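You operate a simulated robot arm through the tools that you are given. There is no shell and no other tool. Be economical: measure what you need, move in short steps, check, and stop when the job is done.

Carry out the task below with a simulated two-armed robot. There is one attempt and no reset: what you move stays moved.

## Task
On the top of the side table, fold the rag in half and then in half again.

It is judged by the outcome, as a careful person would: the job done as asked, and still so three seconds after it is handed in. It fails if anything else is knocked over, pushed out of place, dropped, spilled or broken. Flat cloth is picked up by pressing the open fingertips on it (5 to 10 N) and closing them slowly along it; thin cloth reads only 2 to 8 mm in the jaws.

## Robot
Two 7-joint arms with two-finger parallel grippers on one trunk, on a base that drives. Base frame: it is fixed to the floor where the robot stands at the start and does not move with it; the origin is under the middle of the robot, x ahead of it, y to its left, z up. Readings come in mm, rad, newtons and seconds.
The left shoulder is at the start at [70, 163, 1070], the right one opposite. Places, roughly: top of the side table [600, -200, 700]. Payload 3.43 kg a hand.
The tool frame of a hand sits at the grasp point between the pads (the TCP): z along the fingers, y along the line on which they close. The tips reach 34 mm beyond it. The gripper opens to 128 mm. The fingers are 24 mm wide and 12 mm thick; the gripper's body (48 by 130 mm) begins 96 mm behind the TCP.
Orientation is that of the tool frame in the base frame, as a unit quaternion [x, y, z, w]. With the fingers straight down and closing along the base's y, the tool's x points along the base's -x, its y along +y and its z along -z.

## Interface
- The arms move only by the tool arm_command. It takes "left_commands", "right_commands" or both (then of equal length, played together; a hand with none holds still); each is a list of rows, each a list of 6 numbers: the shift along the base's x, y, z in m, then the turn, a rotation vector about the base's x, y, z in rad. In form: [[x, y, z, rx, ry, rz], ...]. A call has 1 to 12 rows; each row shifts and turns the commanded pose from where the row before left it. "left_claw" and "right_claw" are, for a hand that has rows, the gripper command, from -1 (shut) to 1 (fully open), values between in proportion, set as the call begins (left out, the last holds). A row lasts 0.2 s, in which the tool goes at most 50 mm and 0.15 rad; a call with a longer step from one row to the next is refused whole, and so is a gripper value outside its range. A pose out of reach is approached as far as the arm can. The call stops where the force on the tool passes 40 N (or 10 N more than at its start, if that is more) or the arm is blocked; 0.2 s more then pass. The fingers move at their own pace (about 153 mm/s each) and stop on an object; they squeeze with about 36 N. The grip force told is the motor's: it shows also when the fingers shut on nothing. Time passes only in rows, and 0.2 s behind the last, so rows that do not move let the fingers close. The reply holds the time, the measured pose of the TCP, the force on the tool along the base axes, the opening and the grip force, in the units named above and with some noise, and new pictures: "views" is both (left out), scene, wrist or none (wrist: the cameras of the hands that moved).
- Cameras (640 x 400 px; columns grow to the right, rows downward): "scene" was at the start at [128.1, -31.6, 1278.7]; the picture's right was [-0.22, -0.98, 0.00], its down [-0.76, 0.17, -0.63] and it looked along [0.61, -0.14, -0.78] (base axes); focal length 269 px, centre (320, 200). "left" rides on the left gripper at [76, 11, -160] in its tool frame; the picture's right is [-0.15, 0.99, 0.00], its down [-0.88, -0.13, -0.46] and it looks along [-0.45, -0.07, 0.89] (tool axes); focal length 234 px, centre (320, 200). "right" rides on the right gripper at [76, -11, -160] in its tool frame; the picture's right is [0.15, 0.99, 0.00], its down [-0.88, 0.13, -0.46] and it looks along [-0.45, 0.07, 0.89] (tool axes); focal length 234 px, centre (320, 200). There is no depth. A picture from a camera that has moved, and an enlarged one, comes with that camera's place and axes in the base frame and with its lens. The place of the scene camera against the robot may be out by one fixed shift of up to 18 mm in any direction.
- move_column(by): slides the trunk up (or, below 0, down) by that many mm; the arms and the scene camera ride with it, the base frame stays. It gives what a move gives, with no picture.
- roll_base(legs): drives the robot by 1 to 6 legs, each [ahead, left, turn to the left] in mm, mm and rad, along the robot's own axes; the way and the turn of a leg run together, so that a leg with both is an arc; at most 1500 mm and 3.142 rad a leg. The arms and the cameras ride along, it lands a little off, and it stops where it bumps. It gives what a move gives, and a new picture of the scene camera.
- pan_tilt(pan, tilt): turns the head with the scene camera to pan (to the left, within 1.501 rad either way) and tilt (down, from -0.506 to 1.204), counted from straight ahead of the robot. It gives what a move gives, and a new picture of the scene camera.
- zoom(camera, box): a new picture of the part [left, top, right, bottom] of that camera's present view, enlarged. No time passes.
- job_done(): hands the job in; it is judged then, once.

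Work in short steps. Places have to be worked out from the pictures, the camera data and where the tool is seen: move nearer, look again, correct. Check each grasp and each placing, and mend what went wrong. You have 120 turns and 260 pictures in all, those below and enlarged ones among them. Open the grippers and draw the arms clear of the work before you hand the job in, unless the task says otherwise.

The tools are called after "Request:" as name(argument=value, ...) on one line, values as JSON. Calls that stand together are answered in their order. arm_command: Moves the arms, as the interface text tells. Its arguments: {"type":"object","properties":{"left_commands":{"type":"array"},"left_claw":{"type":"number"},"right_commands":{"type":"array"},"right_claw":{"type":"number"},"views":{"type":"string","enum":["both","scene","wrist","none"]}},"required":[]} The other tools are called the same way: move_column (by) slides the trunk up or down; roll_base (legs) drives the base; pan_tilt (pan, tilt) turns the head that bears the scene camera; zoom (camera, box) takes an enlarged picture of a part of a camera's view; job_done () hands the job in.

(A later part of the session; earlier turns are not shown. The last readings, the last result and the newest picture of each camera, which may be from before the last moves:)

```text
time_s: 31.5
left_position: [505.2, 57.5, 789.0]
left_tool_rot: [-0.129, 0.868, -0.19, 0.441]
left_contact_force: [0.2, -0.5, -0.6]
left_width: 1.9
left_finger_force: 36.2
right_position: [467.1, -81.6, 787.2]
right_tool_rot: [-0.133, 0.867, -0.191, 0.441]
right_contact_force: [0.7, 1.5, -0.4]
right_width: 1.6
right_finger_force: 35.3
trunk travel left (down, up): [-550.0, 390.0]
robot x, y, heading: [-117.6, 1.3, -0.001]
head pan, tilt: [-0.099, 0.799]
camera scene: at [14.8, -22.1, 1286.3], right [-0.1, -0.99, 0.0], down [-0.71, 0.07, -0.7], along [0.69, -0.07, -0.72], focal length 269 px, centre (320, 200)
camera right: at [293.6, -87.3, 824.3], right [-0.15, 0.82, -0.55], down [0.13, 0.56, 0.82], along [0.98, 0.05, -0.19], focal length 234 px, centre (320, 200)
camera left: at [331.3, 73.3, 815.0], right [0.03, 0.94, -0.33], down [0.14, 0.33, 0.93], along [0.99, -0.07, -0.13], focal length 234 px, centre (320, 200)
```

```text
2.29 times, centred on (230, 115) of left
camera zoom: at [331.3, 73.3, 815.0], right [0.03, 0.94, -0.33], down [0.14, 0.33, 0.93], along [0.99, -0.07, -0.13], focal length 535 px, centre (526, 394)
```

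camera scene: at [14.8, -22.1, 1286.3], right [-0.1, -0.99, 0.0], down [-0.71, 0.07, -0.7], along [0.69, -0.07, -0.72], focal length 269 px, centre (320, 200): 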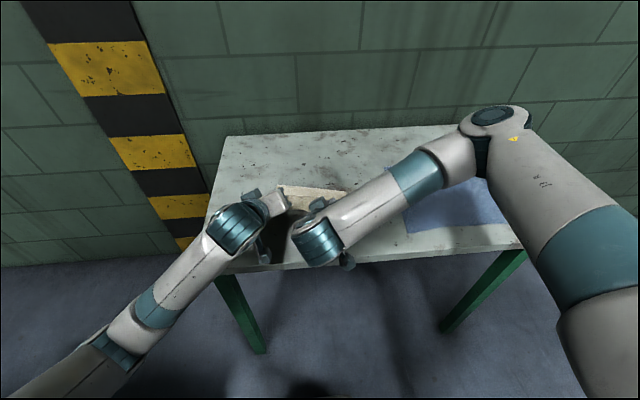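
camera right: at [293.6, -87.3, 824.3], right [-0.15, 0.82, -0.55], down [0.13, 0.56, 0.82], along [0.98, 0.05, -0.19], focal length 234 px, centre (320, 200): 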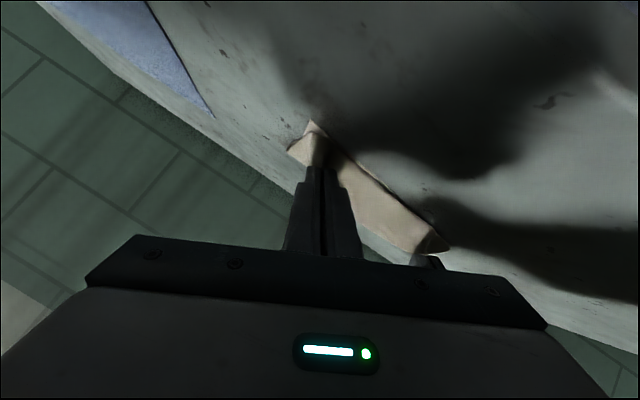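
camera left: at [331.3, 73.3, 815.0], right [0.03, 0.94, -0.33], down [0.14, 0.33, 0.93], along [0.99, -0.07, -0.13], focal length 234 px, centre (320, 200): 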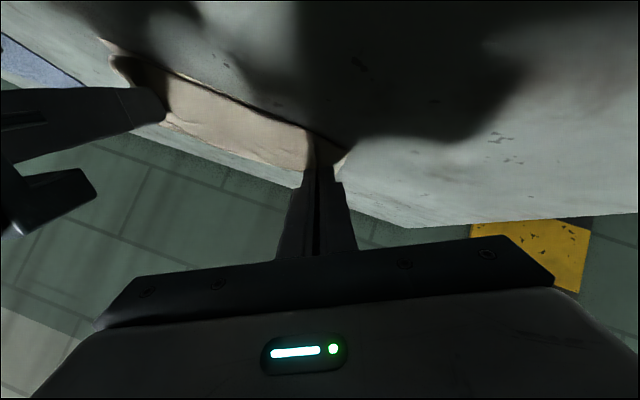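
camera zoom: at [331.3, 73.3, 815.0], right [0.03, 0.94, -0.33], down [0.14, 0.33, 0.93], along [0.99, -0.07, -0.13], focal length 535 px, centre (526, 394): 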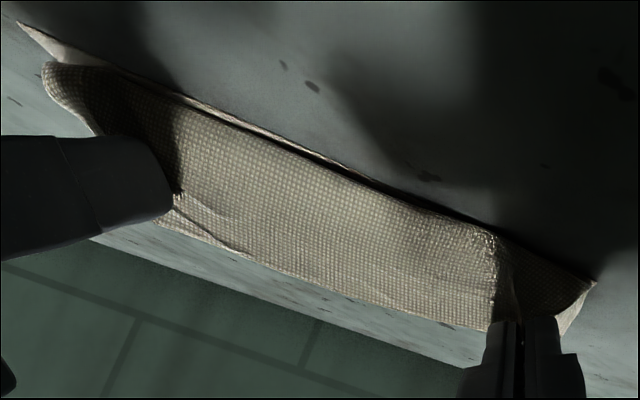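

The cloth bends into a nose below the jaws and the crease sits at ~87 mm instead of ~108, so simply laying down repeats the flap. I keep hold of the edge, reopen the fold toward the far side, then refold with a corrected path.

Request:
arm_command(left_commands=[[0.0131, -0.0034, 0.017, 0.0254, 0.0967, 0], [0.0131, -0.0034, 0.017, 0.0254, 0.0967, 0], [0.0131, -0.0034, 0.017, 0.0254, 0.0967, 0], [0.0131, -0.0034, 0.017, 0.0254, 0.0967, 0], [0.024, -0.0063, -0.0026, 0.019, 0.0725, 0], [0.024, -0.0063, -0.0026, 0.019, 0.0725, 0], [0.024, -0.0063, -0.0026, 0.019, 0.0725, 0], [0.024, -0.0063, -0.0026, 0.019, 0.0725, 0]], right_commands=[[0.0131, -0.0034, 0.017, 0.0254, 0.0967, 0], [0.0131, -0.0034, 0.017, 0.0254, 0.0967, 0], [0.0131, -0.0034, 0.017, 0.0254, 0.0967, 0], [0.0131, -0.0034, 0.017, 0.0254, 0.0967, 0], [0.024, -0.0063, -0.0026, 0.019, 0.0725, 0], [0.024, -0.0063, -0.0026, 0.019, 0.0725, 0], [0.024, -0.0063, -0.0026, 0.019, 0.0725, 0], [0.024, -0.0063, -0.0026, 0.019, 0.0725, 0]])

```text
time_s: 33.3
left_position: [654.1, 18.8, 844.3]
left_tool_rot: [-0.145, 0.978, -0.059, 0.137]
left_contact_force: [0.4, 0.0, 0.1]
left_width: 1.9
left_finger_force: 35.6
right_position: [617.0, -117.8, 843.3]
right_tool_rot: [-0.15, 0.978, -0.059, 0.136]
right_contact_force: [0.3, 0.2, -0.5]
right_width: 1.5
right_finger_force: 36.3
trunk travel left (down, up): [-550.0, 390.0]
robot x, y, heading: [-120.8, 2.3, -0.001]
head pan, tilt: [-0.099, 0.799]
camera scene: at [16.2, -23.4, 1285.9], right [-0.1, -0.99, 0.0], down [-0.71, 0.07, -0.7], along [0.69, -0.07, -0.72], focal length 269 px, centre (320, 200)
camera right: at [505.1, -142.0, 979.2], right [-0.41, 0.89, -0.19], down [0.64, 0.43, 0.63], along [0.65, 0.14, -0.75], focal length 234 px, centre (320, 200)
camera left: at [536.7, 19.1, 976.4], right [-0.13, 0.98, -0.12], down [0.72, 0.17, 0.68], along [0.69, 0.01, -0.73], focal length 234 px, centre (320, 200)
```

scene: 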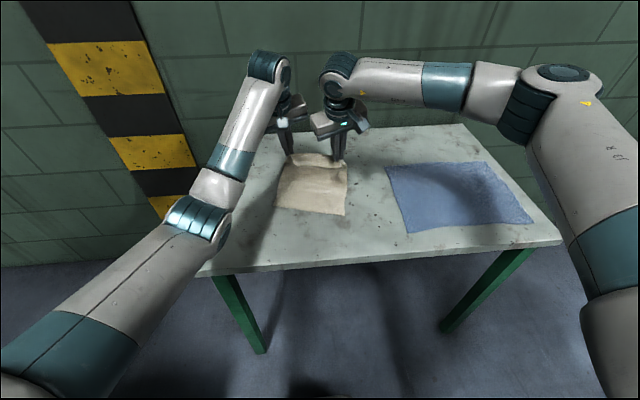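
right: 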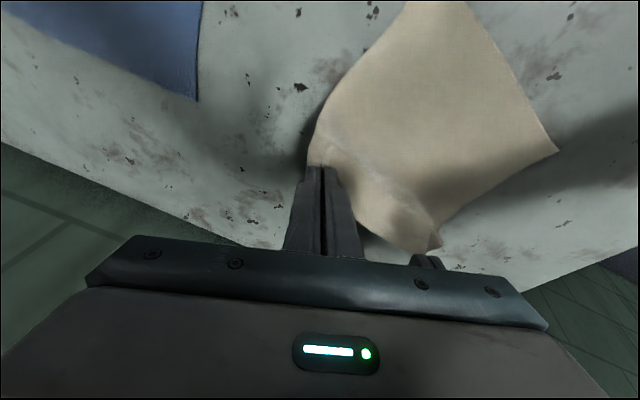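
left: 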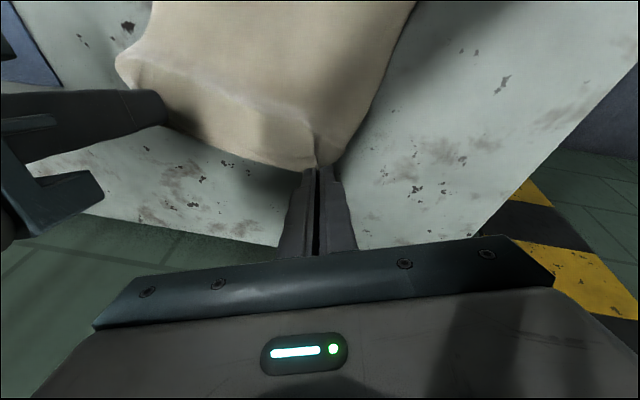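

The edge is back up with the bottom lying flat. Now I refold: over the intended crease and down steeply at ~55 mm inside the near edge, so the crease forms at the half line.

Request:
arm_command(left_commands=[[-0.019, 0.005, 0.002, -0.0254, -0.0967, 0], [-0.019, 0.005, 0.002, -0.0254, -0.0967, 0], [-0.019, 0.005, 0.002, -0.0254, -0.0967, 0], [-0.0129, 0.0034, -0.0125, -0.0254, -0.0967, 0], [-0.0129, 0.0034, -0.0125, -0.0254, -0.0967, 0], [-0.0129, 0.0034, -0.0125, -0.0254, -0.0967, 0], [-0.0129, 0.0034, -0.0125, -0.0254, -0.0967, 0], [-0.002, 0.0005, -0.0115, 0, 0, 0], [-0.002, 0.0005, -0.0115, 0, 0, 0]], right_commands=[[-0.019, 0.005, 0.002, -0.0254, -0.0967, 0], [-0.019, 0.005, 0.002, -0.0254, -0.0967, 0], [-0.019, 0.005, 0.002, -0.0254, -0.0967, 0], [-0.0129, 0.0034, -0.0125, -0.0254, -0.0967, 0], [-0.0129, 0.0034, -0.0125, -0.0254, -0.0967, 0], [-0.0129, 0.0034, -0.0125, -0.0254, -0.0967, 0], [-0.0129, 0.0034, -0.0125, -0.0254, -0.0967, 0], [-0.002, 0.0005, -0.0115, 0, 0, 0], [-0.002, 0.0005, -0.0115, 0, 0, 0]])

Request:
zoom(camera="left", box=[60, 20, 380, 220])

Request:
zoom(camera="right", box=[270, 80, 510, 280])

```text
time_s: 35.3
left_position: [540.0, 48.8, 777.8]
left_tool_rot: [-0.129, 0.868, -0.19, 0.441]
left_contact_force: [0.4, -0.2, 1.1]
left_width: 1.5
left_finger_force: 35.5
right_position: [504.4, -89.2, 778.2]
right_tool_rot: [-0.132, 0.867, -0.192, 0.441]
right_contact_force: [0.2, 1.3, 0.8]
right_width: 1.6
right_finger_force: 35.7
trunk travel left (down, up): [-550.0, 390.0]
robot x, y, heading: [-117.6, 0.3, 0.0]
head pan, tilt: [-0.099, 0.799]
camera scene: at [14.8, -22.6, 1286.2], right [-0.1, -0.99, 0.0], down [-0.71, 0.07, -0.7], along [0.69, -0.07, -0.72], focal length 269 px, centre (320, 200)
camera right: at [330.1, -95.8, 815.6], right [-0.15, 0.82, -0.55], down [0.13, 0.56, 0.82], along [0.98, 0.05, -0.19], focal length 234 px, centre (320, 200)
camera left: at [366.3, 63.8, 805.1], right [0.03, 0.94, -0.33], down [0.14, 0.33, 0.93], along [0.99, -0.07, -0.13], focal length 234 px, centre (320, 200)
```

scene: 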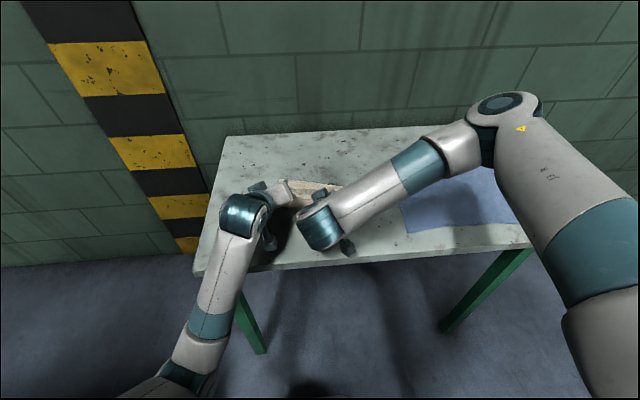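
right: 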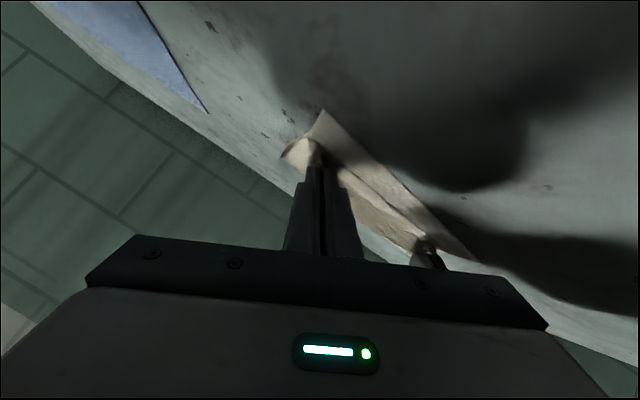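
left: 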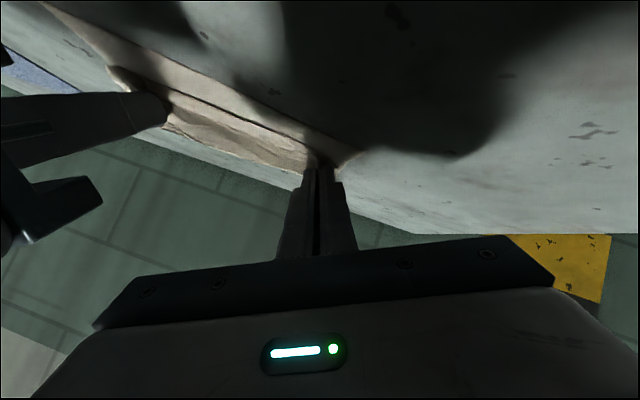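

```text
2.00 times, centred on (220, 120) of left
camera zoom: at [366.3, 63.8, 805.1], right [0.03, 0.94, -0.33], down [0.14, 0.33, 0.93], along [0.99, -0.07, -0.13], focal length 468 px, centre (520, 360)
```

zoom: 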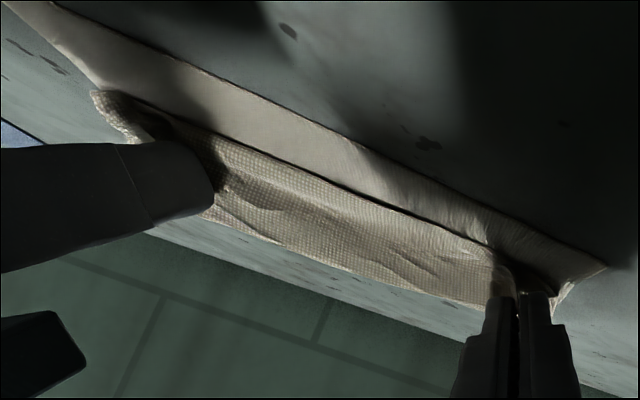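

```text
2.00 times, centred on (390, 180) of right
camera zoom: at [330.1, -95.8, 815.6], right [-0.15, 0.82, -0.55], down [0.13, 0.56, 0.82], along [0.98, 0.05, -0.19], focal length 468 px, centre (180, 240)
```

zoom: 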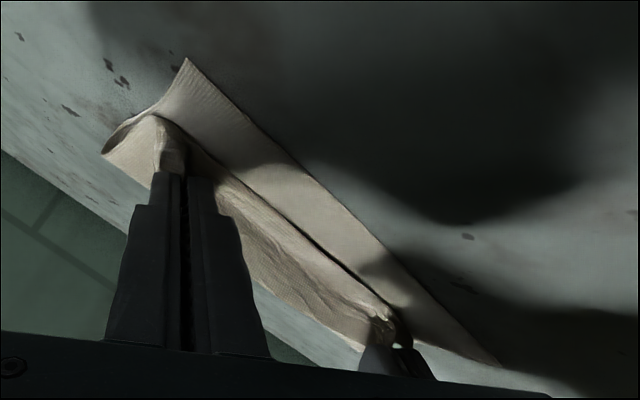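

The nose now sits ~35 mm inside the near edge, as planned. I roll it outward by moving the held edge 36 mm toward the robot at low height.

Request:
arm_command(left_commands=[[-0.0075, 0.002, 0.003, 0, 0, 0], [-0.009, 0.0024, 0, 0, 0, 0], [-0.009, 0.0024, 0, 0, 0, 0], [-0.009, 0.0024, -0.002, 0, 0, 0]], right_commands=[[-0.0075, 0.002, 0.003, 0, 0, 0], [-0.009, 0.0024, 0, 0, 0, 0], [-0.009, 0.0024, 0, 0, 0, 0], [-0.009, 0.0024, -0.002, 0, 0, 0]], views="none")

Request:
zoom(camera="left", box=[60, 20, 380, 220])

Request:
zoom(camera="right", box=[270, 80, 510, 280])

```text
time_s: 36.3
left_position: [506.5, 57.6, 779.8]
left_tool_rot: [-0.129, 0.868, -0.188, 0.442]
left_contact_force: [0.3, -0.4, -0.1]
left_width: 1.7
left_finger_force: 36.5
right_position: [469.4, -80.5, 778.8]
right_tool_rot: [-0.133, 0.867, -0.191, 0.44]
right_contact_force: [0.6, 0.5, 0.0]
right_width: 1.5
right_finger_force: 36.2
trunk travel left (down, up): [-550.0, 390.0]
robot x, y, heading: [-119.9, -0.1, -0.006]
head pan, tilt: [-0.099, 0.799]
```

```text
2.00 times, centred on (220, 120) of left
camera zoom: at [332.3, 72.5, 806.4], right [0.03, 0.94, -0.33], down [0.15, 0.33, 0.93], along [0.99, -0.07, -0.13], focal length 468 px, centre (520, 360)
```

zoom: 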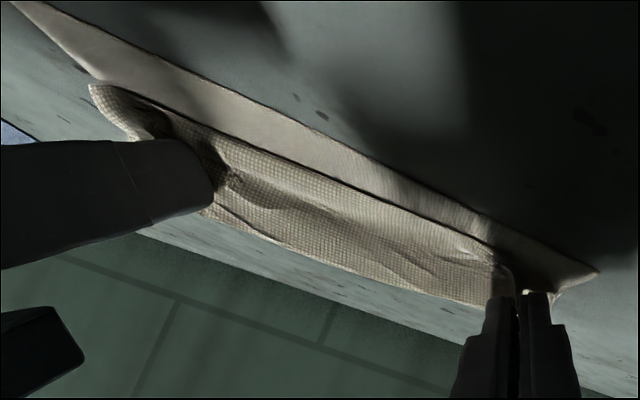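

```text
2.00 times, centred on (390, 180) of right
camera zoom: at [295.8, -87.3, 816.4], right [-0.15, 0.82, -0.55], down [0.13, 0.56, 0.81], along [0.98, 0.05, -0.19], focal length 468 px, centre (180, 240)
```

zoom: 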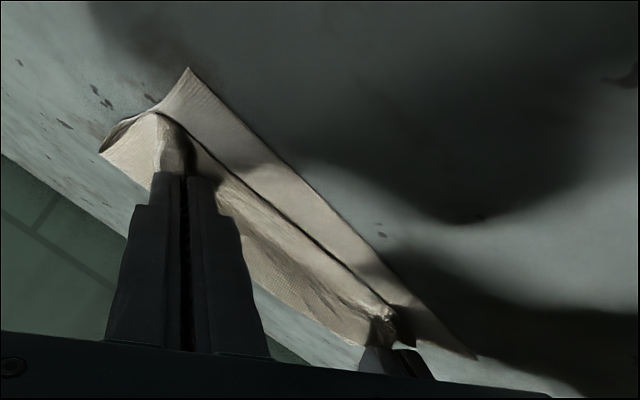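

The whole cloth slid along instead of rolling (friction on the table is low), but the crease is now in the right place. I lift the held edge up first to stand the flap upright, then tip it over outward.

Request:
arm_command(left_commands=[[0, 0, 0.013, 0, 0, 0], [-0.003, 0.0008, 0.014, 0, 0, 0], [-0.008, 0.002, 0.004, 0, 0, 0], [-0.01, 0.0026, -0.003, 0, 0, 0]], right_commands=[[0, 0, 0.013, 0, 0, 0], [-0.003, 0.0008, 0.014, 0, 0, 0], [-0.008, 0.002, 0.004, 0, 0, 0], [-0.01, 0.0026, -0.003, 0, 0, 0]], views="none")

Request:
zoom(camera="left", box=[60, 20, 380, 220])

Request:
zoom(camera="right", box=[270, 80, 510, 280])

```text
time_s: 37.3
left_position: [485.4, 62.0, 808.6]
left_tool_rot: [-0.129, 0.868, -0.188, 0.441]
left_contact_force: [-0.8, 0.0, -0.2]
left_width: 1.6
left_finger_force: 36.4
right_position: [449.1, -76.2, 808.0]
right_tool_rot: [-0.132, 0.867, -0.191, 0.44]
right_contact_force: [0.4, 0.0, 0.7]
right_width: 1.5
right_finger_force: 35.9
trunk travel left (down, up): [-550.0, 390.0]
robot x, y, heading: [-117.4, 1.4, -0.002]
head pan, tilt: [-0.099, 0.799]
```

```text
2.00 times, centred on (220, 120) of left
camera zoom: at [311.0, 77.9, 834.8], right [0.03, 0.94, -0.33], down [0.15, 0.33, 0.93], along [0.99, -0.07, -0.13], focal length 468 px, centre (520, 360)
```

zoom: 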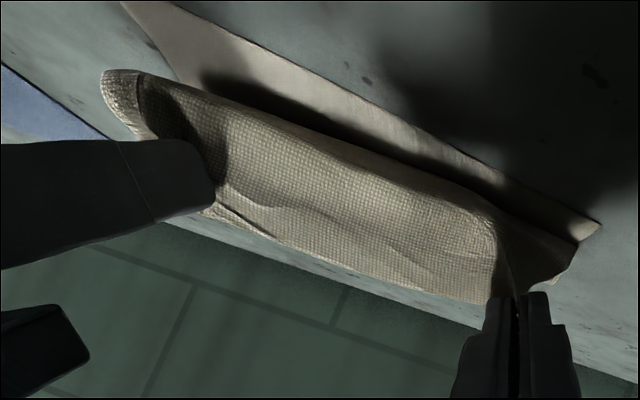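

```text
2.00 times, centred on (390, 180) of right
camera zoom: at [274.9, -81.7, 844.4], right [-0.15, 0.82, -0.55], down [0.13, 0.56, 0.81], along [0.98, 0.05, -0.19], focal length 468 px, centre (180, 240)
```

zoom: 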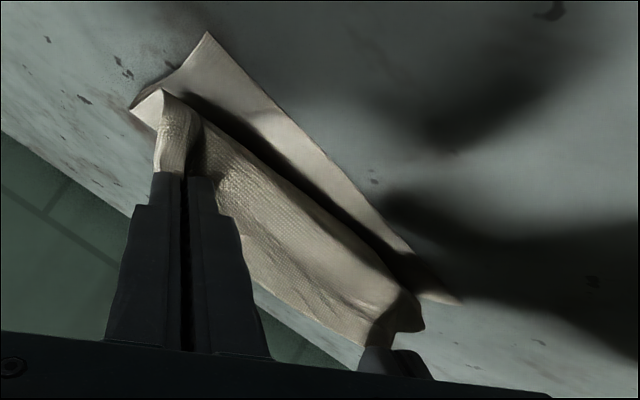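

Gripped this way, the flap always curls back. A better grip is with the fingers closing across the edge so the edge itself stands between the pads. I lay the cloth back flat toward the far side first so I can regrip.

Request:
arm_command(left_commands=[[0.0125, -0.005, 0.012, 0.0254, 0.0967, 0], [0.0125, -0.005, 0.012, 0.0254, 0.0967, 0], [0.0125, -0.005, 0.012, 0.0254, 0.0967, 0], [0.0125, -0.005, 0.012, 0.0254, 0.0967, 0], [0.0327, -0.0128, -0.005, 0.0254, 0.0967, 0], [0.0327, -0.0128, -0.005, 0.0254, 0.0967, 0], [0.0327, -0.0128, -0.005, 0.0254, 0.0967, 0], [0.0327, -0.0128, -0.005, 0.0254, 0.0967, 0]], right_commands=[[0.0125, -0.005, 0.012, 0.0254, 0.0967, 0], [0.0125, -0.005, 0.012, 0.0254, 0.0967, 0], [0.0125, -0.005, 0.012, 0.0254, 0.0967, 0], [0.0125, -0.005, 0.012, 0.0254, 0.0967, 0], [0.0327, -0.0128, -0.005, 0.0254, 0.0967, 0], [0.0327, -0.0128, -0.005, 0.0254, 0.0967, 0], [0.0327, -0.0128, -0.005, 0.0254, 0.0967, 0], [0.0327, -0.0128, -0.005, 0.0254, 0.0967, 0]])

```text
time_s: 38.2
left_position: [538.9, 83.5, 835.4]
left_tool_rot: [-0.137, 0.94, -0.086, 0.302]
left_contact_force: [-8.4, -33.4, 5.2]
left_width: 1.7
left_finger_force: 36.0
left hand out of reach, approached as far as the arm can: row 4
right_position: [492.4, -78.5, 852.1]
right_tool_rot: [-0.154, 0.935, -0.11, 0.298]
right_contact_force: [10.0, 33.3, -5.2]
right_width: 1.5
right_finger_force: 36.0
trunk travel left (down, up): [-550.0, 390.0]
robot x, y, heading: [-119.7, 0.4, -0.002]
head pan, tilt: [-0.099, 0.799]
stopped in row 4 (right hand): the force on the tool passed its limit (the readings are from after the stop); the commanded pose is now the measured one
camera scene: at [15.6, -22.4, 1286.0], right [-0.1, -0.99, 0.0], down [-0.71, 0.07, -0.7], along [0.69, -0.07, -0.72], focal length 269 px, centre (320, 200)
camera right: at [340.4, -97.4, 942.6], right [-0.33, 0.87, -0.37], down [0.38, 0.48, 0.79], along [0.86, 0.12, -0.49], focal length 234 px, centre (320, 200)
camera left: at [382.7, 83.1, 919.7], right [-0.09, 0.98, -0.16], down [0.44, 0.19, 0.88], along [0.89, 0.0, -0.45], focal length 234 px, centre (320, 200)
```

scene: 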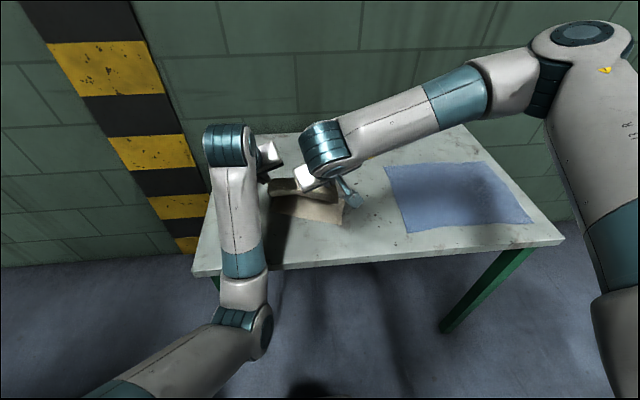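
right: 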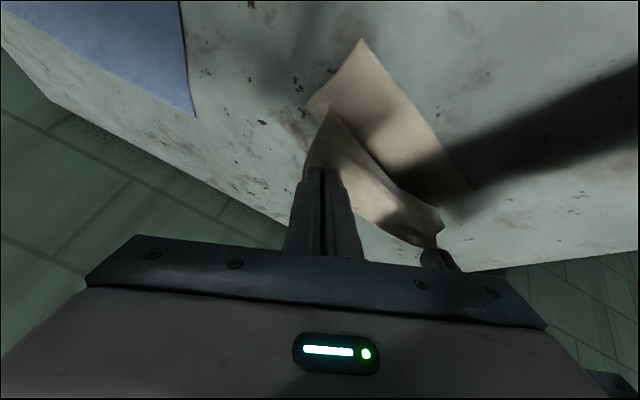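
left: 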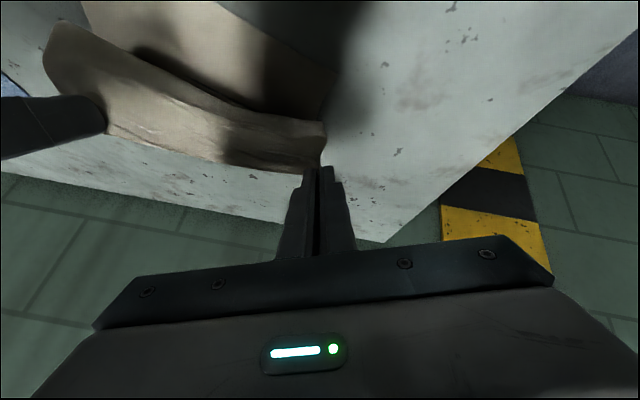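

The left arm hit a joint limit and the cloth went taut (33 N). I ease the left hand back toward the right and reduce its tilt.

Request:
arm_command(left_commands=[[-0.003, -0.01, 0.006, 0, 0, 0], [-0.003, -0.01, 0.006, 0, 0.02, 0], [0, -0.004, 0.004, 0, 0.02, 0]], right_commands=[[0, 0, 0, 0, 0, 0], [0, 0, 0, 0, 0, 0], [0, 0, 0, 0, 0, 0]], views="none")

```text
time_s: 38.7
left_position: [535.5, 85.2, 837.3]
left_tool_rot: [-0.134, 0.941, -0.068, 0.303]
left_contact_force: [-8.0, -27.8, 4.7]
left_width: 1.5
left_finger_force: 36.4
right_position: [490.1, -75.0, 852.4]
right_tool_rot: [-0.156, 0.935, -0.104, 0.301]
right_contact_force: [7.3, 28.9, -4.9]
right_width: 1.3
right_finger_force: 36.5
trunk travel left (down, up): [-550.0, 390.0]
robot x, y, heading: [-119.9, -0.6, 0.0]
head pan, tilt: [-0.099, 0.799]
stopped in row 2 (left hand): the force on the tool passed its limit (the readings are from after the stop); the commanded pose is now the measured one
```

The left can't move that way right now; I relieve the tension by moving the right hand toward the left.

Request:
arm_command(right_commands=[[0.001, 0.005, 0, 0, 0, 0], [0.001, 0.005, -0.003, 0, 0, 0], [0.001, 0.005, -0.003, 0, 0, 0]], views="wrist")

```text
time_s: 39.5
left_position: [538.8, 87.5, 835.8]
left_tool_rot: [-0.138, 0.94, -0.067, 0.303]
left_contact_force: [-1.7, -7.8, 2.0]
left_width: 1.7
left_finger_force: 36.2
right_position: [494.4, -64.6, 845.0]
right_tool_rot: [-0.152, 0.936, -0.109, 0.298]
right_contact_force: [2.0, 7.6, -0.6]
right_width: 1.3
right_finger_force: 35.6
trunk travel left (down, up): [-550.0, 390.0]
robot x, y, heading: [-116.8, 2.2, -0.002]
head pan, tilt: [-0.099, 0.799]
camera right: at [343.3, -83.8, 936.4], right [-0.33, 0.87, -0.37], down [0.38, 0.48, 0.79], along [0.86, 0.12, -0.49], focal length 234 px, centre (320, 200)
```

right: 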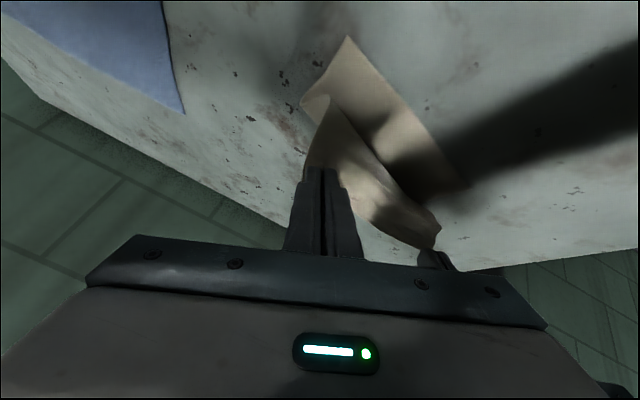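

Tension relieved. I try a small joint forward-and-untilt move to see if the left follows.

Request:
arm_command(left_commands=[[0.012, -0.006, 0.004, 0.02, 0.08, 0], [0.015, -0.006, 0.004, 0.02, 0.08, 0]], right_commands=[[0.012, -0.003, 0.002, 0.02, 0.08, 0], [0.015, -0.003, 0.002, 0.02, 0.08, 0]], views="none")

```text
time_s: 39.9
left_position: [543.7, 104.8, 829.1]
left_tool_rot: [-0.13, 0.947, -0.038, 0.292]
left_contact_force: [-7.5, -29.0, 6.0]
left_width: 1.6
left_finger_force: 36.1
right_position: [498.3, -53.2, 848.2]
right_tool_rot: [-0.162, 0.939, -0.089, 0.29]
right_contact_force: [7.1, 28.8, -6.7]
right_width: 1.5
right_finger_force: 36.1
trunk travel left (down, up): [-550.0, 390.0]
robot x, y, heading: [-114.6, -0.4, -0.002]
head pan, tilt: [-0.099, 0.799]
stopped in row 1 (right hand): the force on the tool passed its limit (the readings are from after the stop); the commanded pose is now the measured one
```

The left arm drifts outward near a joint limit. I release the left jaw and retreat that arm up and out to recover, keeping the right hold.

Request:
arm_command(left_commands=[[0, 0, 0, 0, 0, 0], [0, 0, 0, 0, 0, 0], [0, 0, 0.02, 0, 0, 0], [0, 0.01, 0.03, 0, 0, 0]], left_claw=-0.7, views="both")

```text
time_s: 40.6
left_position: [543.7, 124.7, 829.7]
left_tool_rot: [-0.128, 0.948, -0.014, 0.292]
left_contact_force: [-8.9, -30.6, 5.9]
left_width: 35.4
left_finger_force: 13.4
right_position: [496.6, -48.3, 848.7]
right_tool_rot: [-0.165, 0.938, -0.084, 0.293]
right_contact_force: [9.9, 30.2, -5.6]
right_width: 1.4
right_finger_force: 35.9
trunk travel left (down, up): [-550.0, 390.0]
robot x, y, heading: [-118.5, 5.5, -0.004]
head pan, tilt: [-0.099, 0.799]
stopped in row 3 (right hand): the force on the tool passed its limit (the readings are from after the stop); the commanded pose is now the measured one
camera scene: at [15.0, -23.3, 1286.1], right [-0.1, -0.99, 0.0], down [-0.71, 0.07, -0.7], along [0.69, -0.07, -0.72], focal length 269 px, centre (320, 200)
camera left: at [392.0, 108.7, 919.0], right [-0.11, 0.99, -0.02], down [0.48, 0.07, 0.88], along [0.87, 0.09, -0.48], focal length 234 px, centre (320, 200)
```

scene: 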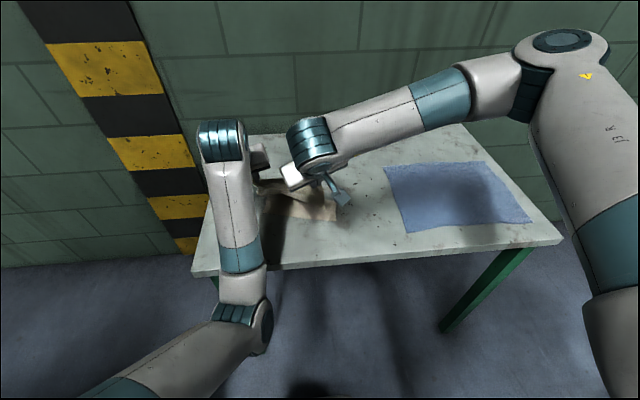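
left: 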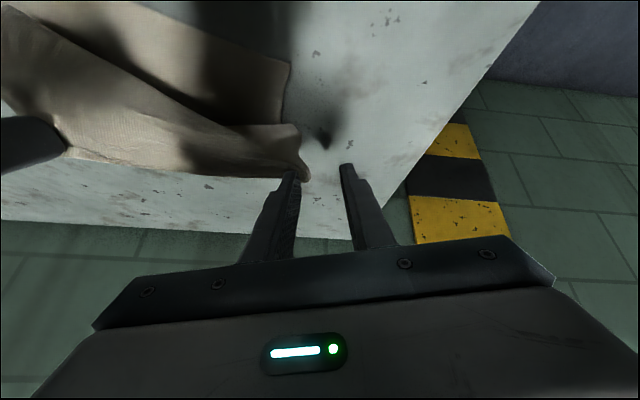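

Tension persists: the cloth still clings to the left inner finger. I open the left jaw wider while easing the right hand toward it.

Request:
arm_command(left_commands=[[0, 0, 0, 0, 0, 0], [0, 0, 0, 0, 0, 0], [0, 0, 0, 0, 0, 0]], right_commands=[[0.001, 0.006, 0, 0, 0, 0], [0.001, 0.006, 0, 0, 0, 0], [0, 0, 0, 0, 0, 0]], left_claw=0.1, views="wrist")

```text
time_s: 41.4
left_position: [543.9, 126.7, 826.5]
left_tool_rot: [-0.131, 0.948, -0.011, 0.291]
left_contact_force: [0.0, 0.4, 0.6]
left_width: 70.3
left_finger_force: 0.1
right_position: [499.4, -41.3, 848.5]
right_tool_rot: [-0.161, 0.939, -0.088, 0.292]
right_contact_force: [-0.1, -0.1, -0.4]
right_width: 1.4
right_finger_force: 36.1
trunk travel left (down, up): [-550.0, 390.0]
robot x, y, heading: [-120.2, -1.4, -0.002]
head pan, tilt: [-0.099, 0.799]
camera right: at [351.3, -67.3, 942.2], right [-0.36, 0.87, -0.33], down [0.39, 0.47, 0.79], along [0.85, 0.16, -0.51], focal length 234 px, centre (320, 200)
camera left: at [392.0, 109.8, 917.1], right [-0.12, 0.99, -0.02], down [0.48, 0.07, 0.87], along [0.87, 0.1, -0.48], focal length 234 px, centre (320, 200)
```

right: 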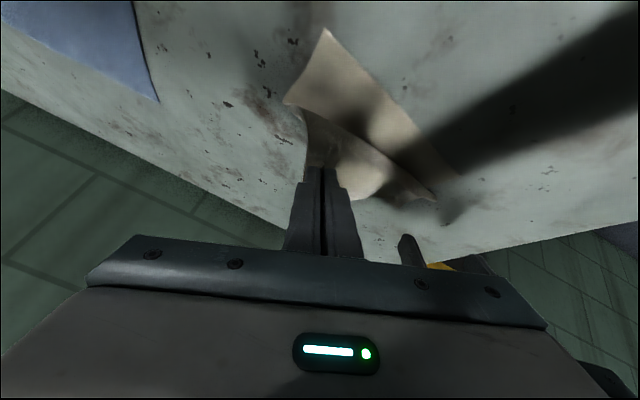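
left: 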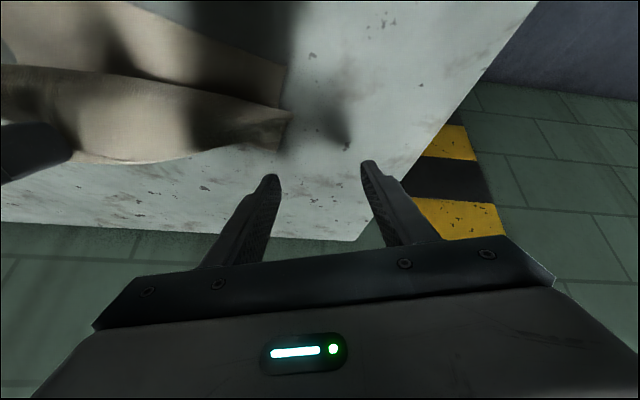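

Freed. I retreat the left hand up and outward while the right carries its corner back to the far side to open the cloth out.

Request:
arm_command(left_commands=[[0, 0.02, 0.02, 0.02, 0.05, 0], [0, 0.025, 0.03, 0.02, 0.1, 0], [0, 0.025, 0.03, 0.02, 0.1, 0], [0, 0.025, 0.02, 0.02, 0.1, 0], [0, 0.025, 0.01, 0.02, 0.1, 0], [0, 0.02, 0, 0, 0.1, 0]], right_commands=[[0.027, -0.0155, 0, 0.0254, 0.0967, 0], [0.027, -0.0155, 0, 0.0254, 0.0967, 0], [0.027, -0.0155, 0, 0.0254, 0.0967, 0], [0.027, -0.0155, 0, 0.0254, 0.0967, 0], [0.02, -0.0125, -0.028, 0.0254, 0.0967, 0], [0.02, -0.0125, -0.028, 0.0254, 0.0967, 0]])

```text
time_s: 42.8
left_position: [606.7, 287.2, 888.2]
left_tool_rot: [-0.11, 0.991, 0.068, 0.027]
left_contact_force: [0.5, 0.2, 0.7]
left_width: 70.5
left_finger_force: 0.1
left hand out of reach, approached as far as the arm can: row 2, 3, 4
right_position: [647.0, -127.8, 792.5]
right_tool_rot: [-0.158, 0.987, 0.033, 0.021]
right_contact_force: [0.0, -0.1, 0.0]
right_width: 1.4
right_finger_force: 35.8
trunk travel left (down, up): [-550.0, 390.0]
robot x, y, heading: [-123.0, -2.9, -0.002]
head pan, tilt: [-0.099, 0.799]
camera scene: at [16.5, -23.4, 1286.0], right [-0.1, -0.99, 0.0], down [-0.71, 0.07, -0.7], along [0.69, -0.07, -0.72], focal length 269 px, centre (320, 200)
camera right: at [573.9, -173.9, 946.7], right [-0.45, 0.89, 0.05], down [0.78, 0.36, 0.51], along [0.44, 0.27, -0.86], focal length 234 px, centre (320, 200)
camera left: at [525.3, 258.3, 1042.7], right [-0.08, 0.99, 0.14], down [0.87, 0.0, 0.5], along [0.49, 0.16, -0.86], focal length 234 px, centre (320, 200)
```

scene: 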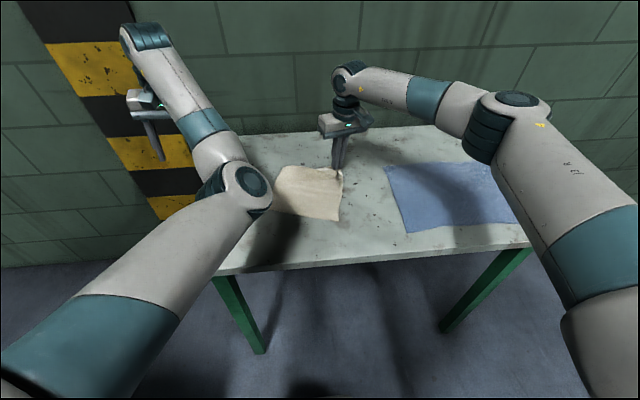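
right: 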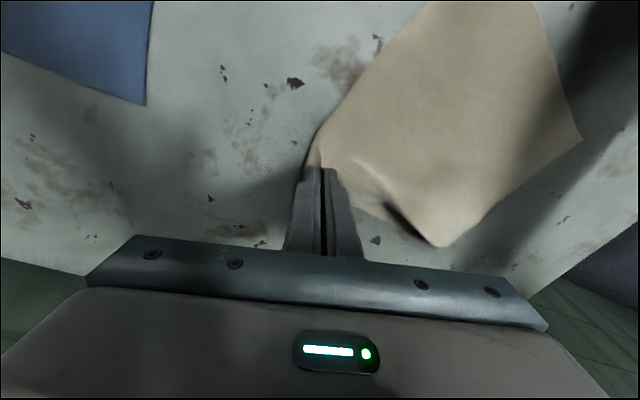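
left: 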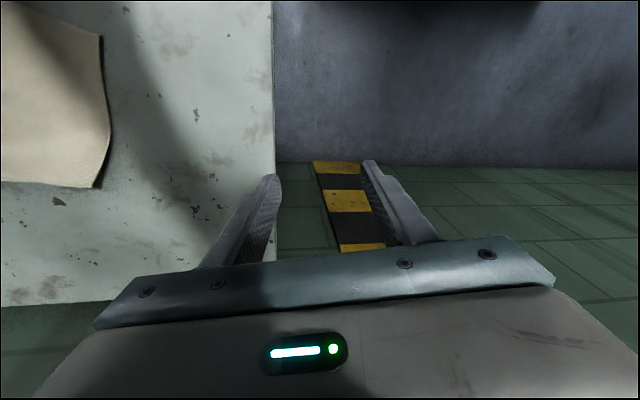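

The cloth opened out flat nicely. I lower the right hand, release and lift away, and bring the left to a relaxed pose.

Request:
arm_command(right_commands=[[0.003, -0.001, -0.006, 0, 0, 0], [0.002, 0, -0.005, 0, 0, 0]], views="none")

Request:
arm_command(right_commands=[[0, 0, 0, 0, 0, 0], [0, 0, 0, 0, 0, 0], [0, 0, 0.005, 0, 0, 0], [0, 0, 0.03, 0, 0, 0], [-0.01, -0.03, 0.035, 0, 0, -0.1], [-0.02, -0.035, 0.025, 0, 0, -0.1], [-0.02, -0.035, 0.025, 0, 0, -0.1]], left_commands=[[-0.02, 0, 0.01, 0.02, 0, 0], [-0.03, -0.01, 0.01, 0.02, 0, -0.05], [-0.03, -0.01, 0.01, 0.02, 0, -0.05], [-0.03, -0.01, 0.01, 0.02, 0, -0.05], [-0.03, -0.01, 0.01, 0.02, 0.01, -0.05], [-0.03, -0.01, 0.01, 0.02, 0.01, -0.05], [0, 0, 0, 0.02, 0.01, 0]], right_claw=-0.3, views="both")

```text
time_s: 43.4
left_position: [605.8, 286.0, 890.0]
left_tool_rot: [-0.111, 0.991, 0.069, 0.029]
left_contact_force: [-0.7, -0.5, -0.5]
left_width: 70.8
left_finger_force: 0.2
right_position: [652.0, -128.8, 781.5]
right_tool_rot: [-0.158, 0.987, 0.033, 0.023]
right_contact_force: [0.8, 0.0, 0.3]
right_width: 1.5
right_finger_force: 36.1
trunk travel left (down, up): [-550.0, 390.0]
robot x, y, heading: [-120.0, -1.0, -0.007]
head pan, tilt: [-0.099, 0.799]
```

```text
time_s: 45.0
left_position: [534.2, 339.1, 920.6]
left_tool_rot: [0.017, 0.99, 0.135, 0.03]
left_contact_force: [0.5, 0.1, 0.2]
left_width: 70.5
left_finger_force: 0.1
left hand out of reach, approached as far as the arm can: row 1, 2, 3, 4, 5, 6
right_position: [601.7, -230.3, 903.1]
right_tool_rot: [-0.008, 0.999, 0.03, 0.028]
right_contact_force: [-0.7, 0.0, 0.3]
right_width: 44.9
right_finger_force: 0.0
trunk travel left (down, up): [-550.0, 390.0]
robot x, y, heading: [-118.5, 1.6, -0.002]
head pan, tilt: [-0.099, 0.799]
camera scene: at [14.2, -25.3, 1286.2], right [-0.1, -0.99, 0.0], down [-0.71, 0.07, -0.7], along [0.69, -0.07, -0.72], focal length 269 px, centre (320, 200)
camera right: at [517.1, -252.4, 1056.7], right [-0.16, 0.99, 0.05], down [0.85, 0.12, 0.51], along [0.5, 0.13, -0.86], focal length 234 px, centre (320, 200)
camera left: at [448.4, 311.8, 1072.1], right [0.17, 0.95, 0.27], down [0.85, -0.28, 0.45], along [0.51, 0.15, -0.85], focal length 234 px, centre (320, 200)
```

scene: 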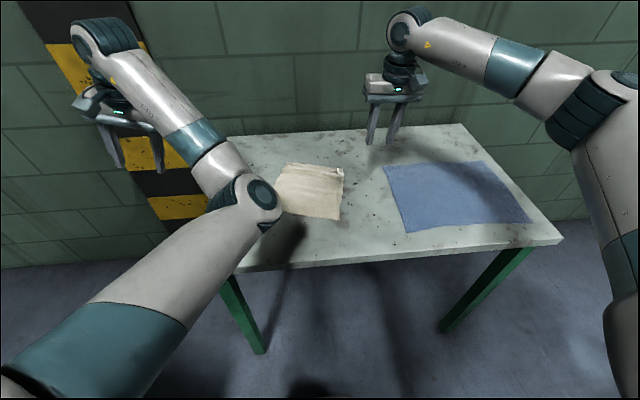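
right: 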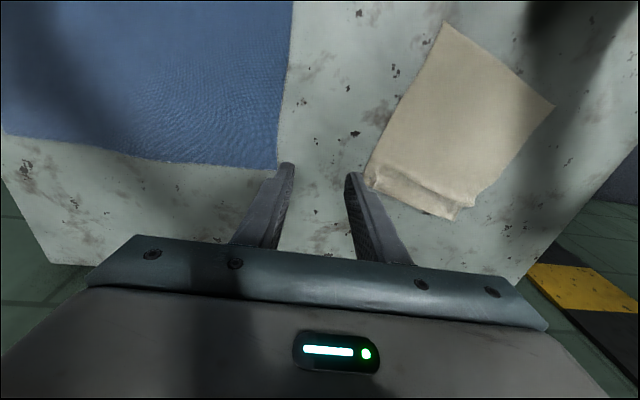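
left: 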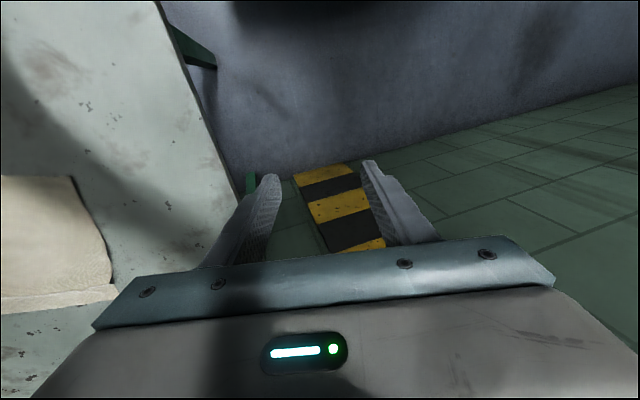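

The cloth is flat again. The left arm's elbow has swung inward; I raise the left hand to let it recover.

Request:
arm_command(left_commands=[[0, 0, 0.03, -0.05, 0, 0], [0, 0, 0.03, -0.05, 0, 0], [-0.01, -0.01, 0.03, -0.05, 0, 0], [-0.01, -0.01, 0.03, -0.05, 0, 0], [-0.02, -0.01, 0.03, -0.05, 0, 0], [-0.02, -0.01, 0.03, 0, 0, 0], [-0.02, -0.01, 0.03, 0, 0, 0], [-0.02, -0.01, 0.03, 0, 0, 0]], views="scene")

```text
time_s: 46.8
left_position: [483.9, 361.7, 1166.4]
left_tool_rot: [0.013, 0.999, 0.01, 0.032]
left_contact_force: [0.3, -0.2, 0.7]
left_width: 70.3
left_finger_force: 0.1
left hand out of reach, approached as far as the arm can: row 1, 2, 3, 4, 5, 6, 7, 8
right_position: [600.5, -229.2, 903.2]
right_tool_rot: [-0.009, 0.999, 0.029, 0.027]
right_contact_force: [-0.4, 0.9, -0.2]
right_width: 44.6
right_finger_force: 0.0
trunk travel left (down, up): [-550.0, 390.0]
robot x, y, heading: [-120.4, -3.1, -0.005]
head pan, tilt: [-0.099, 0.799]
camera scene: at [13.9, -24.0, 1286.2], right [-0.1, -0.99, 0.0], down [-0.71, 0.07, -0.7], along [0.69, -0.07, -0.72], focal length 269 px, centre (320, 200)
```

scene: 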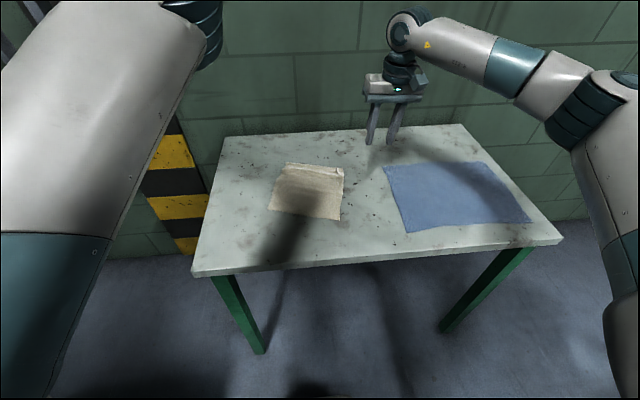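

I bring the left hand toward its original posture relative to the robot, well clear of the table.

Request:
arm_command(left_commands=[[-0.007, -0.015, -0.02, 0, 0, 0], [-0.007, -0.015, -0.02, 0, 0, 0], [-0.007, -0.018, -0.02, 0, 0, 0], [-0.007, -0.018, -0.02, 0, 0, 0], [-0.007, -0.018, -0.02, 0, 0, 0], [-0.007, -0.018, -0.02, 0, 0, 0], [-0.007, -0.018, -0.02, 0, 0, 0], [-0.007, -0.018, -0.02, 0, 0, 0]], views="scene")

```text
time_s: 48.6
left_position: [498.7, 368.2, 1023.5]
left_tool_rot: [0.013, 0.999, 0.009, 0.031]
left_contact_force: [0.5, 0.1, 0.0]
left_width: 70.2
left_finger_force: 0.0
left hand out of reach, approached as far as the arm can: row 1, 2, 3, 4, 5, 6, 7, 8
right_position: [603.0, -228.4, 901.6]
right_tool_rot: [-0.01, 0.999, 0.029, 0.027]
right_contact_force: [0.6, -0.4, -0.7]
right_width: 44.9
right_finger_force: 0.1
trunk travel left (down, up): [-550.0, 390.0]
robot x, y, heading: [-120.9, -1.1, -0.003]
head pan, tilt: [-0.099, 0.799]
camera scene: at [15.6, -23.8, 1286.1], right [-0.1, -0.99, 0.0], down [-0.71, 0.07, -0.7], along [0.69, -0.07, -0.72], focal length 269 px, centre (320, 200)
```

scene: 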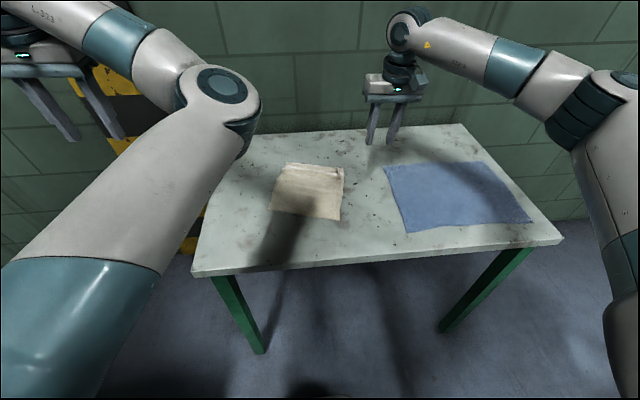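

A joint appears stuck with the elbow inward. I stretch the left arm outward to the side so the elbow can realign.

Request:
arm_command(left_commands=[[0.0, 0.04, 0.01, 0, 0, 0], [0.0, 0.04, 0.01, 0, 0, 0], [0, 0.04, 0.01, 0, 0, 0], [0, 0.04, 0.01, 0, 0, 0], [0, 0.04, 0.01, 0, 0, 0], [0, 0.04, 0, 0, 0, 0], [0, 0.04, 0, 0, 0, 0], [0, 0.04, 0, 0, 0, 0]], views="scene")

```text
time_s: 50.4
left_position: [496.5, 692.0, 1070.8]
left_tool_rot: [0.012, 0.999, 0.01, 0.033]
left_contact_force: [-1.4, 0.0, -0.3]
left_width: 70.3
left_finger_force: 0.0
right_position: [601.6, -227.4, 903.1]
right_tool_rot: [-0.008, 0.999, 0.027, 0.027]
right_contact_force: [-0.1, 0.7, 0.5]
right_width: 44.9
right_finger_force: 0.1
trunk travel left (down, up): [-550.0, 390.0]
robot x, y, heading: [-120.6, -4.0, -0.007]
head pan, tilt: [-0.099, 0.799]
camera scene: at [14.3, -21.6, 1286.2], right [-0.1, -0.99, 0.0], down [-0.71, 0.07, -0.7], along [0.69, -0.07, -0.72], focal length 269 px, centre (320, 200)
```

scene: 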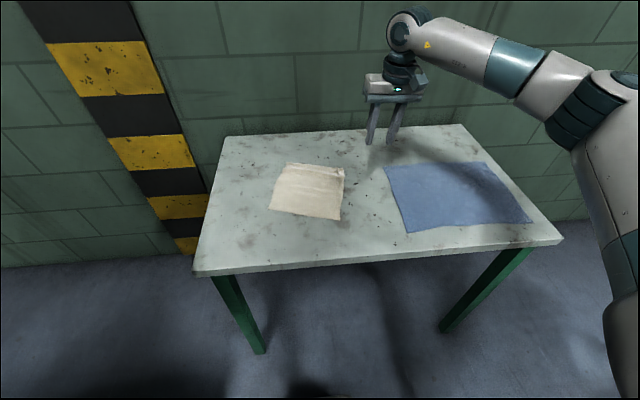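

The arm follows again. I bring it back in lower, watching whether the elbow stays outside.

Request:
arm_command(left_commands=[[-0.015, -0.02, -0.035, 0, 0, 0], [-0.015, -0.02, -0.035, 0, 0, 0], [-0.015, -0.03, -0.035, 0, 0, 0], [-0.015, -0.035, -0.03, 0, 0, 0], [-0.01, -0.045, -0.005, 0, 0, 0], [0, -0.045, 0, 0, 0, 0], [0, -0.045, 0, 0, 0, 0], [0, -0.045, 0, 0, 0, 0], [0, -0.045, 0, 0, 0, 0], [0, -0.045, 0, 0, 0, 0]], views="scene")

```text
time_s: 52.6
left_position: [445.3, 389.5, 934.9]
left_tool_rot: [0.013, 0.999, 0.01, 0.032]
left_contact_force: [0.2, -0.4, 0.9]
left_width: 70.4
left_finger_force: 0.0
left hand out of reach, approached as far as the arm can: row 9, 10
right_position: [602.5, -229.9, 902.5]
right_tool_rot: [-0.008, 0.999, 0.03, 0.028]
right_contact_force: [-0.1, -0.2, -0.2]
right_width: 44.8
right_finger_force: 0.0
trunk travel left (down, up): [-550.0, 390.0]
robot x, y, heading: [-121.1, -0.1, 0.001]
head pan, tilt: [-0.099, 0.799]
camera scene: at [15.1, -24.4, 1286.1], right [-0.1, -0.99, 0.0], down [-0.71, 0.07, -0.7], along [0.69, -0.07, -0.72], focal length 269 px, centre (320, 200)
```

scene: 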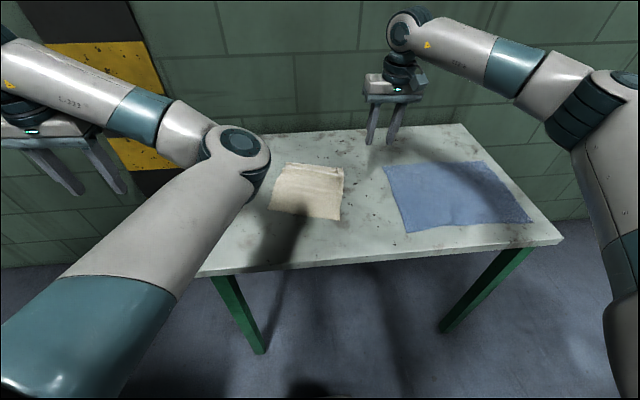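

The elbow is still inside. I stretch the arm out fully to the left to straighten it.

Request:
arm_command(left_commands=[[0, 0.045, 0.015, 0, 0, 0], [0, 0.045, 0.015, 0, 0, 0], [0, 0.045, 0.015, 0, 0, 0], [0, 0.045, 0.015, 0, 0, 0], [0, 0.045, 0.015, 0, 0, 0], [0, 0.045, 0.015, 0, 0, 0], [0, 0.045, 0.01, 0, 0, 0], [0, 0.045, 0, 0, 0, 0], [0, 0.045, 0, 0, 0, 0], [0, 0.045, 0, 0, 0, 0], [0, 0.045, 0, 0, 0, 0], [0, 0.045, 0, 0, 0, 0]], views="none")

Request:
pan_tilt(pan=0.9, tilt=0.4)

```text
time_s: 55.2
left_position: [418.7, 841.7, 998.6]
left_tool_rot: [0.013, 0.999, 0.009, 0.032]
left_contact_force: [-0.7, -1.0, -0.6]
left_width: 70.4
left_finger_force: 0.1
left hand out of reach, approached as far as the arm can: row 10, 11, 12
right_position: [603.7, -229.0, 902.7]
right_tool_rot: [-0.009, 0.999, 0.03, 0.028]
right_contact_force: [0.2, -0.1, 0.7]
right_width: 45.0
right_finger_force: 0.2
trunk travel left (down, up): [-550.0, 390.0]
robot x, y, heading: [-119.2, -2.1, -0.002]
head pan, tilt: [-0.099, 0.799]
```

```text
time_s: 56.5
left_position: [420.4, 840.8, 999.6]
left_tool_rot: [0.012, 0.999, 0.01, 0.032]
left_contact_force: [0.9, -0.1, -0.2]
left_width: 70.6
left_finger_force: 0.1
right_position: [603.3, -228.4, 902.1]
right_tool_rot: [-0.008, 0.999, 0.029, 0.027]
right_contact_force: [0.1, -0.5, -0.6]
right_width: 44.7
right_finger_force: 0.1
trunk travel left (down, up): [-550.0, 390.0]
robot x, y, heading: [-118.1, 0.4, -0.005]
head pan, tilt: [0.901, 0.4]
camera scene: at [-7.3, 56.8, 1321.2], right [0.78, -0.62, 0.0], down [-0.24, -0.3, -0.92], along [0.58, 0.72, -0.39], focal length 269 px, centre (320, 200)
```

scene: 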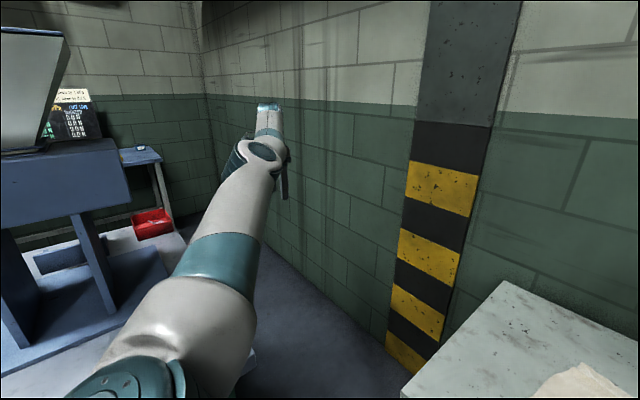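

The arm is straight now and space is clear. I swing it round toward the front nearly straight, then retract to see how the elbow bends.

Request:
arm_command(left_commands=[[0.02, -0.04, 0.01, 0, 0, 0], [0.02, -0.04, 0.01, 0, 0, 0], [0.022, -0.038, 0.01, 0, 0, 0], [0.022, -0.038, 0.01, 0, 0, 0], [0.024, -0.037, 0.01, 0, 0, 0], [0.024, -0.037, 0.01, 0, 0, 0], [0.024, -0.036, 0, 0, 0, 0], [0.024, -0.036, 0, 0, 0, 0], [0.022, -0.036, 0, 0, 0, 0], [0.02, -0.036, 0, 0, 0, 0]], views="none")

Request:
pan_tilt(pan=0.4, tilt=0.6)

```text
time_s: 58.7
left_position: [642.9, 465.3, 1058.9]
left_tool_rot: [0.013, 0.999, 0.011, 0.031]
left_contact_force: [-0.3, -0.1, 0.6]
left_width: 70.7
left_finger_force: 0.1
right_position: [603.6, -228.8, 901.8]
right_tool_rot: [-0.009, 0.999, 0.029, 0.026]
right_contact_force: [-0.7, 0.0, 0.5]
right_width: 44.8
right_finger_force: 0.1
trunk travel left (down, up): [-550.0, 390.0]
robot x, y, heading: [-117.3, -2.5, -0.003]
head pan, tilt: [0.901, 0.4]
```

```text
time_s: 59.6
left_position: [642.6, 466.7, 1058.4]
left_tool_rot: [0.013, 0.999, 0.011, 0.032]
left_contact_force: [-0.3, -0.3, -0.6]
left_width: 70.5
left_finger_force: 0.1
right_position: [600.6, -229.3, 901.6]
right_tool_rot: [-0.008, 0.999, 0.03, 0.027]
right_contact_force: [0.4, -0.6, 0.7]
right_width: 44.2
right_finger_force: 0.1
trunk travel left (down, up): [-550.0, 390.0]
robot x, y, heading: [-117.5, -1.2, 0.0]
head pan, tilt: [0.4, 0.6]
camera scene: at [16.5, 18.4, 1303.0], right [0.39, -0.92, 0.0], down [-0.52, -0.22, -0.83], along [0.76, 0.32, -0.56], focal length 269 px, centre (320, 200)
```

scene: 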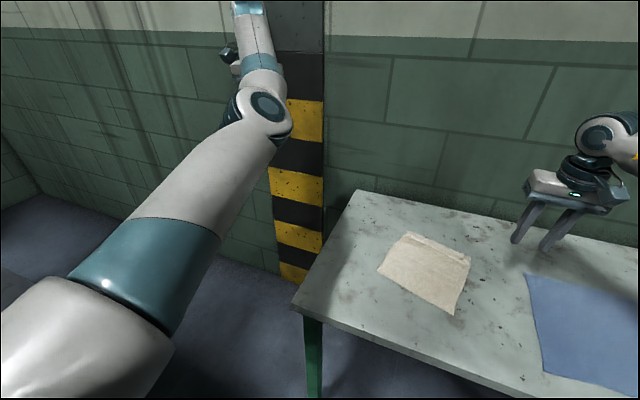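

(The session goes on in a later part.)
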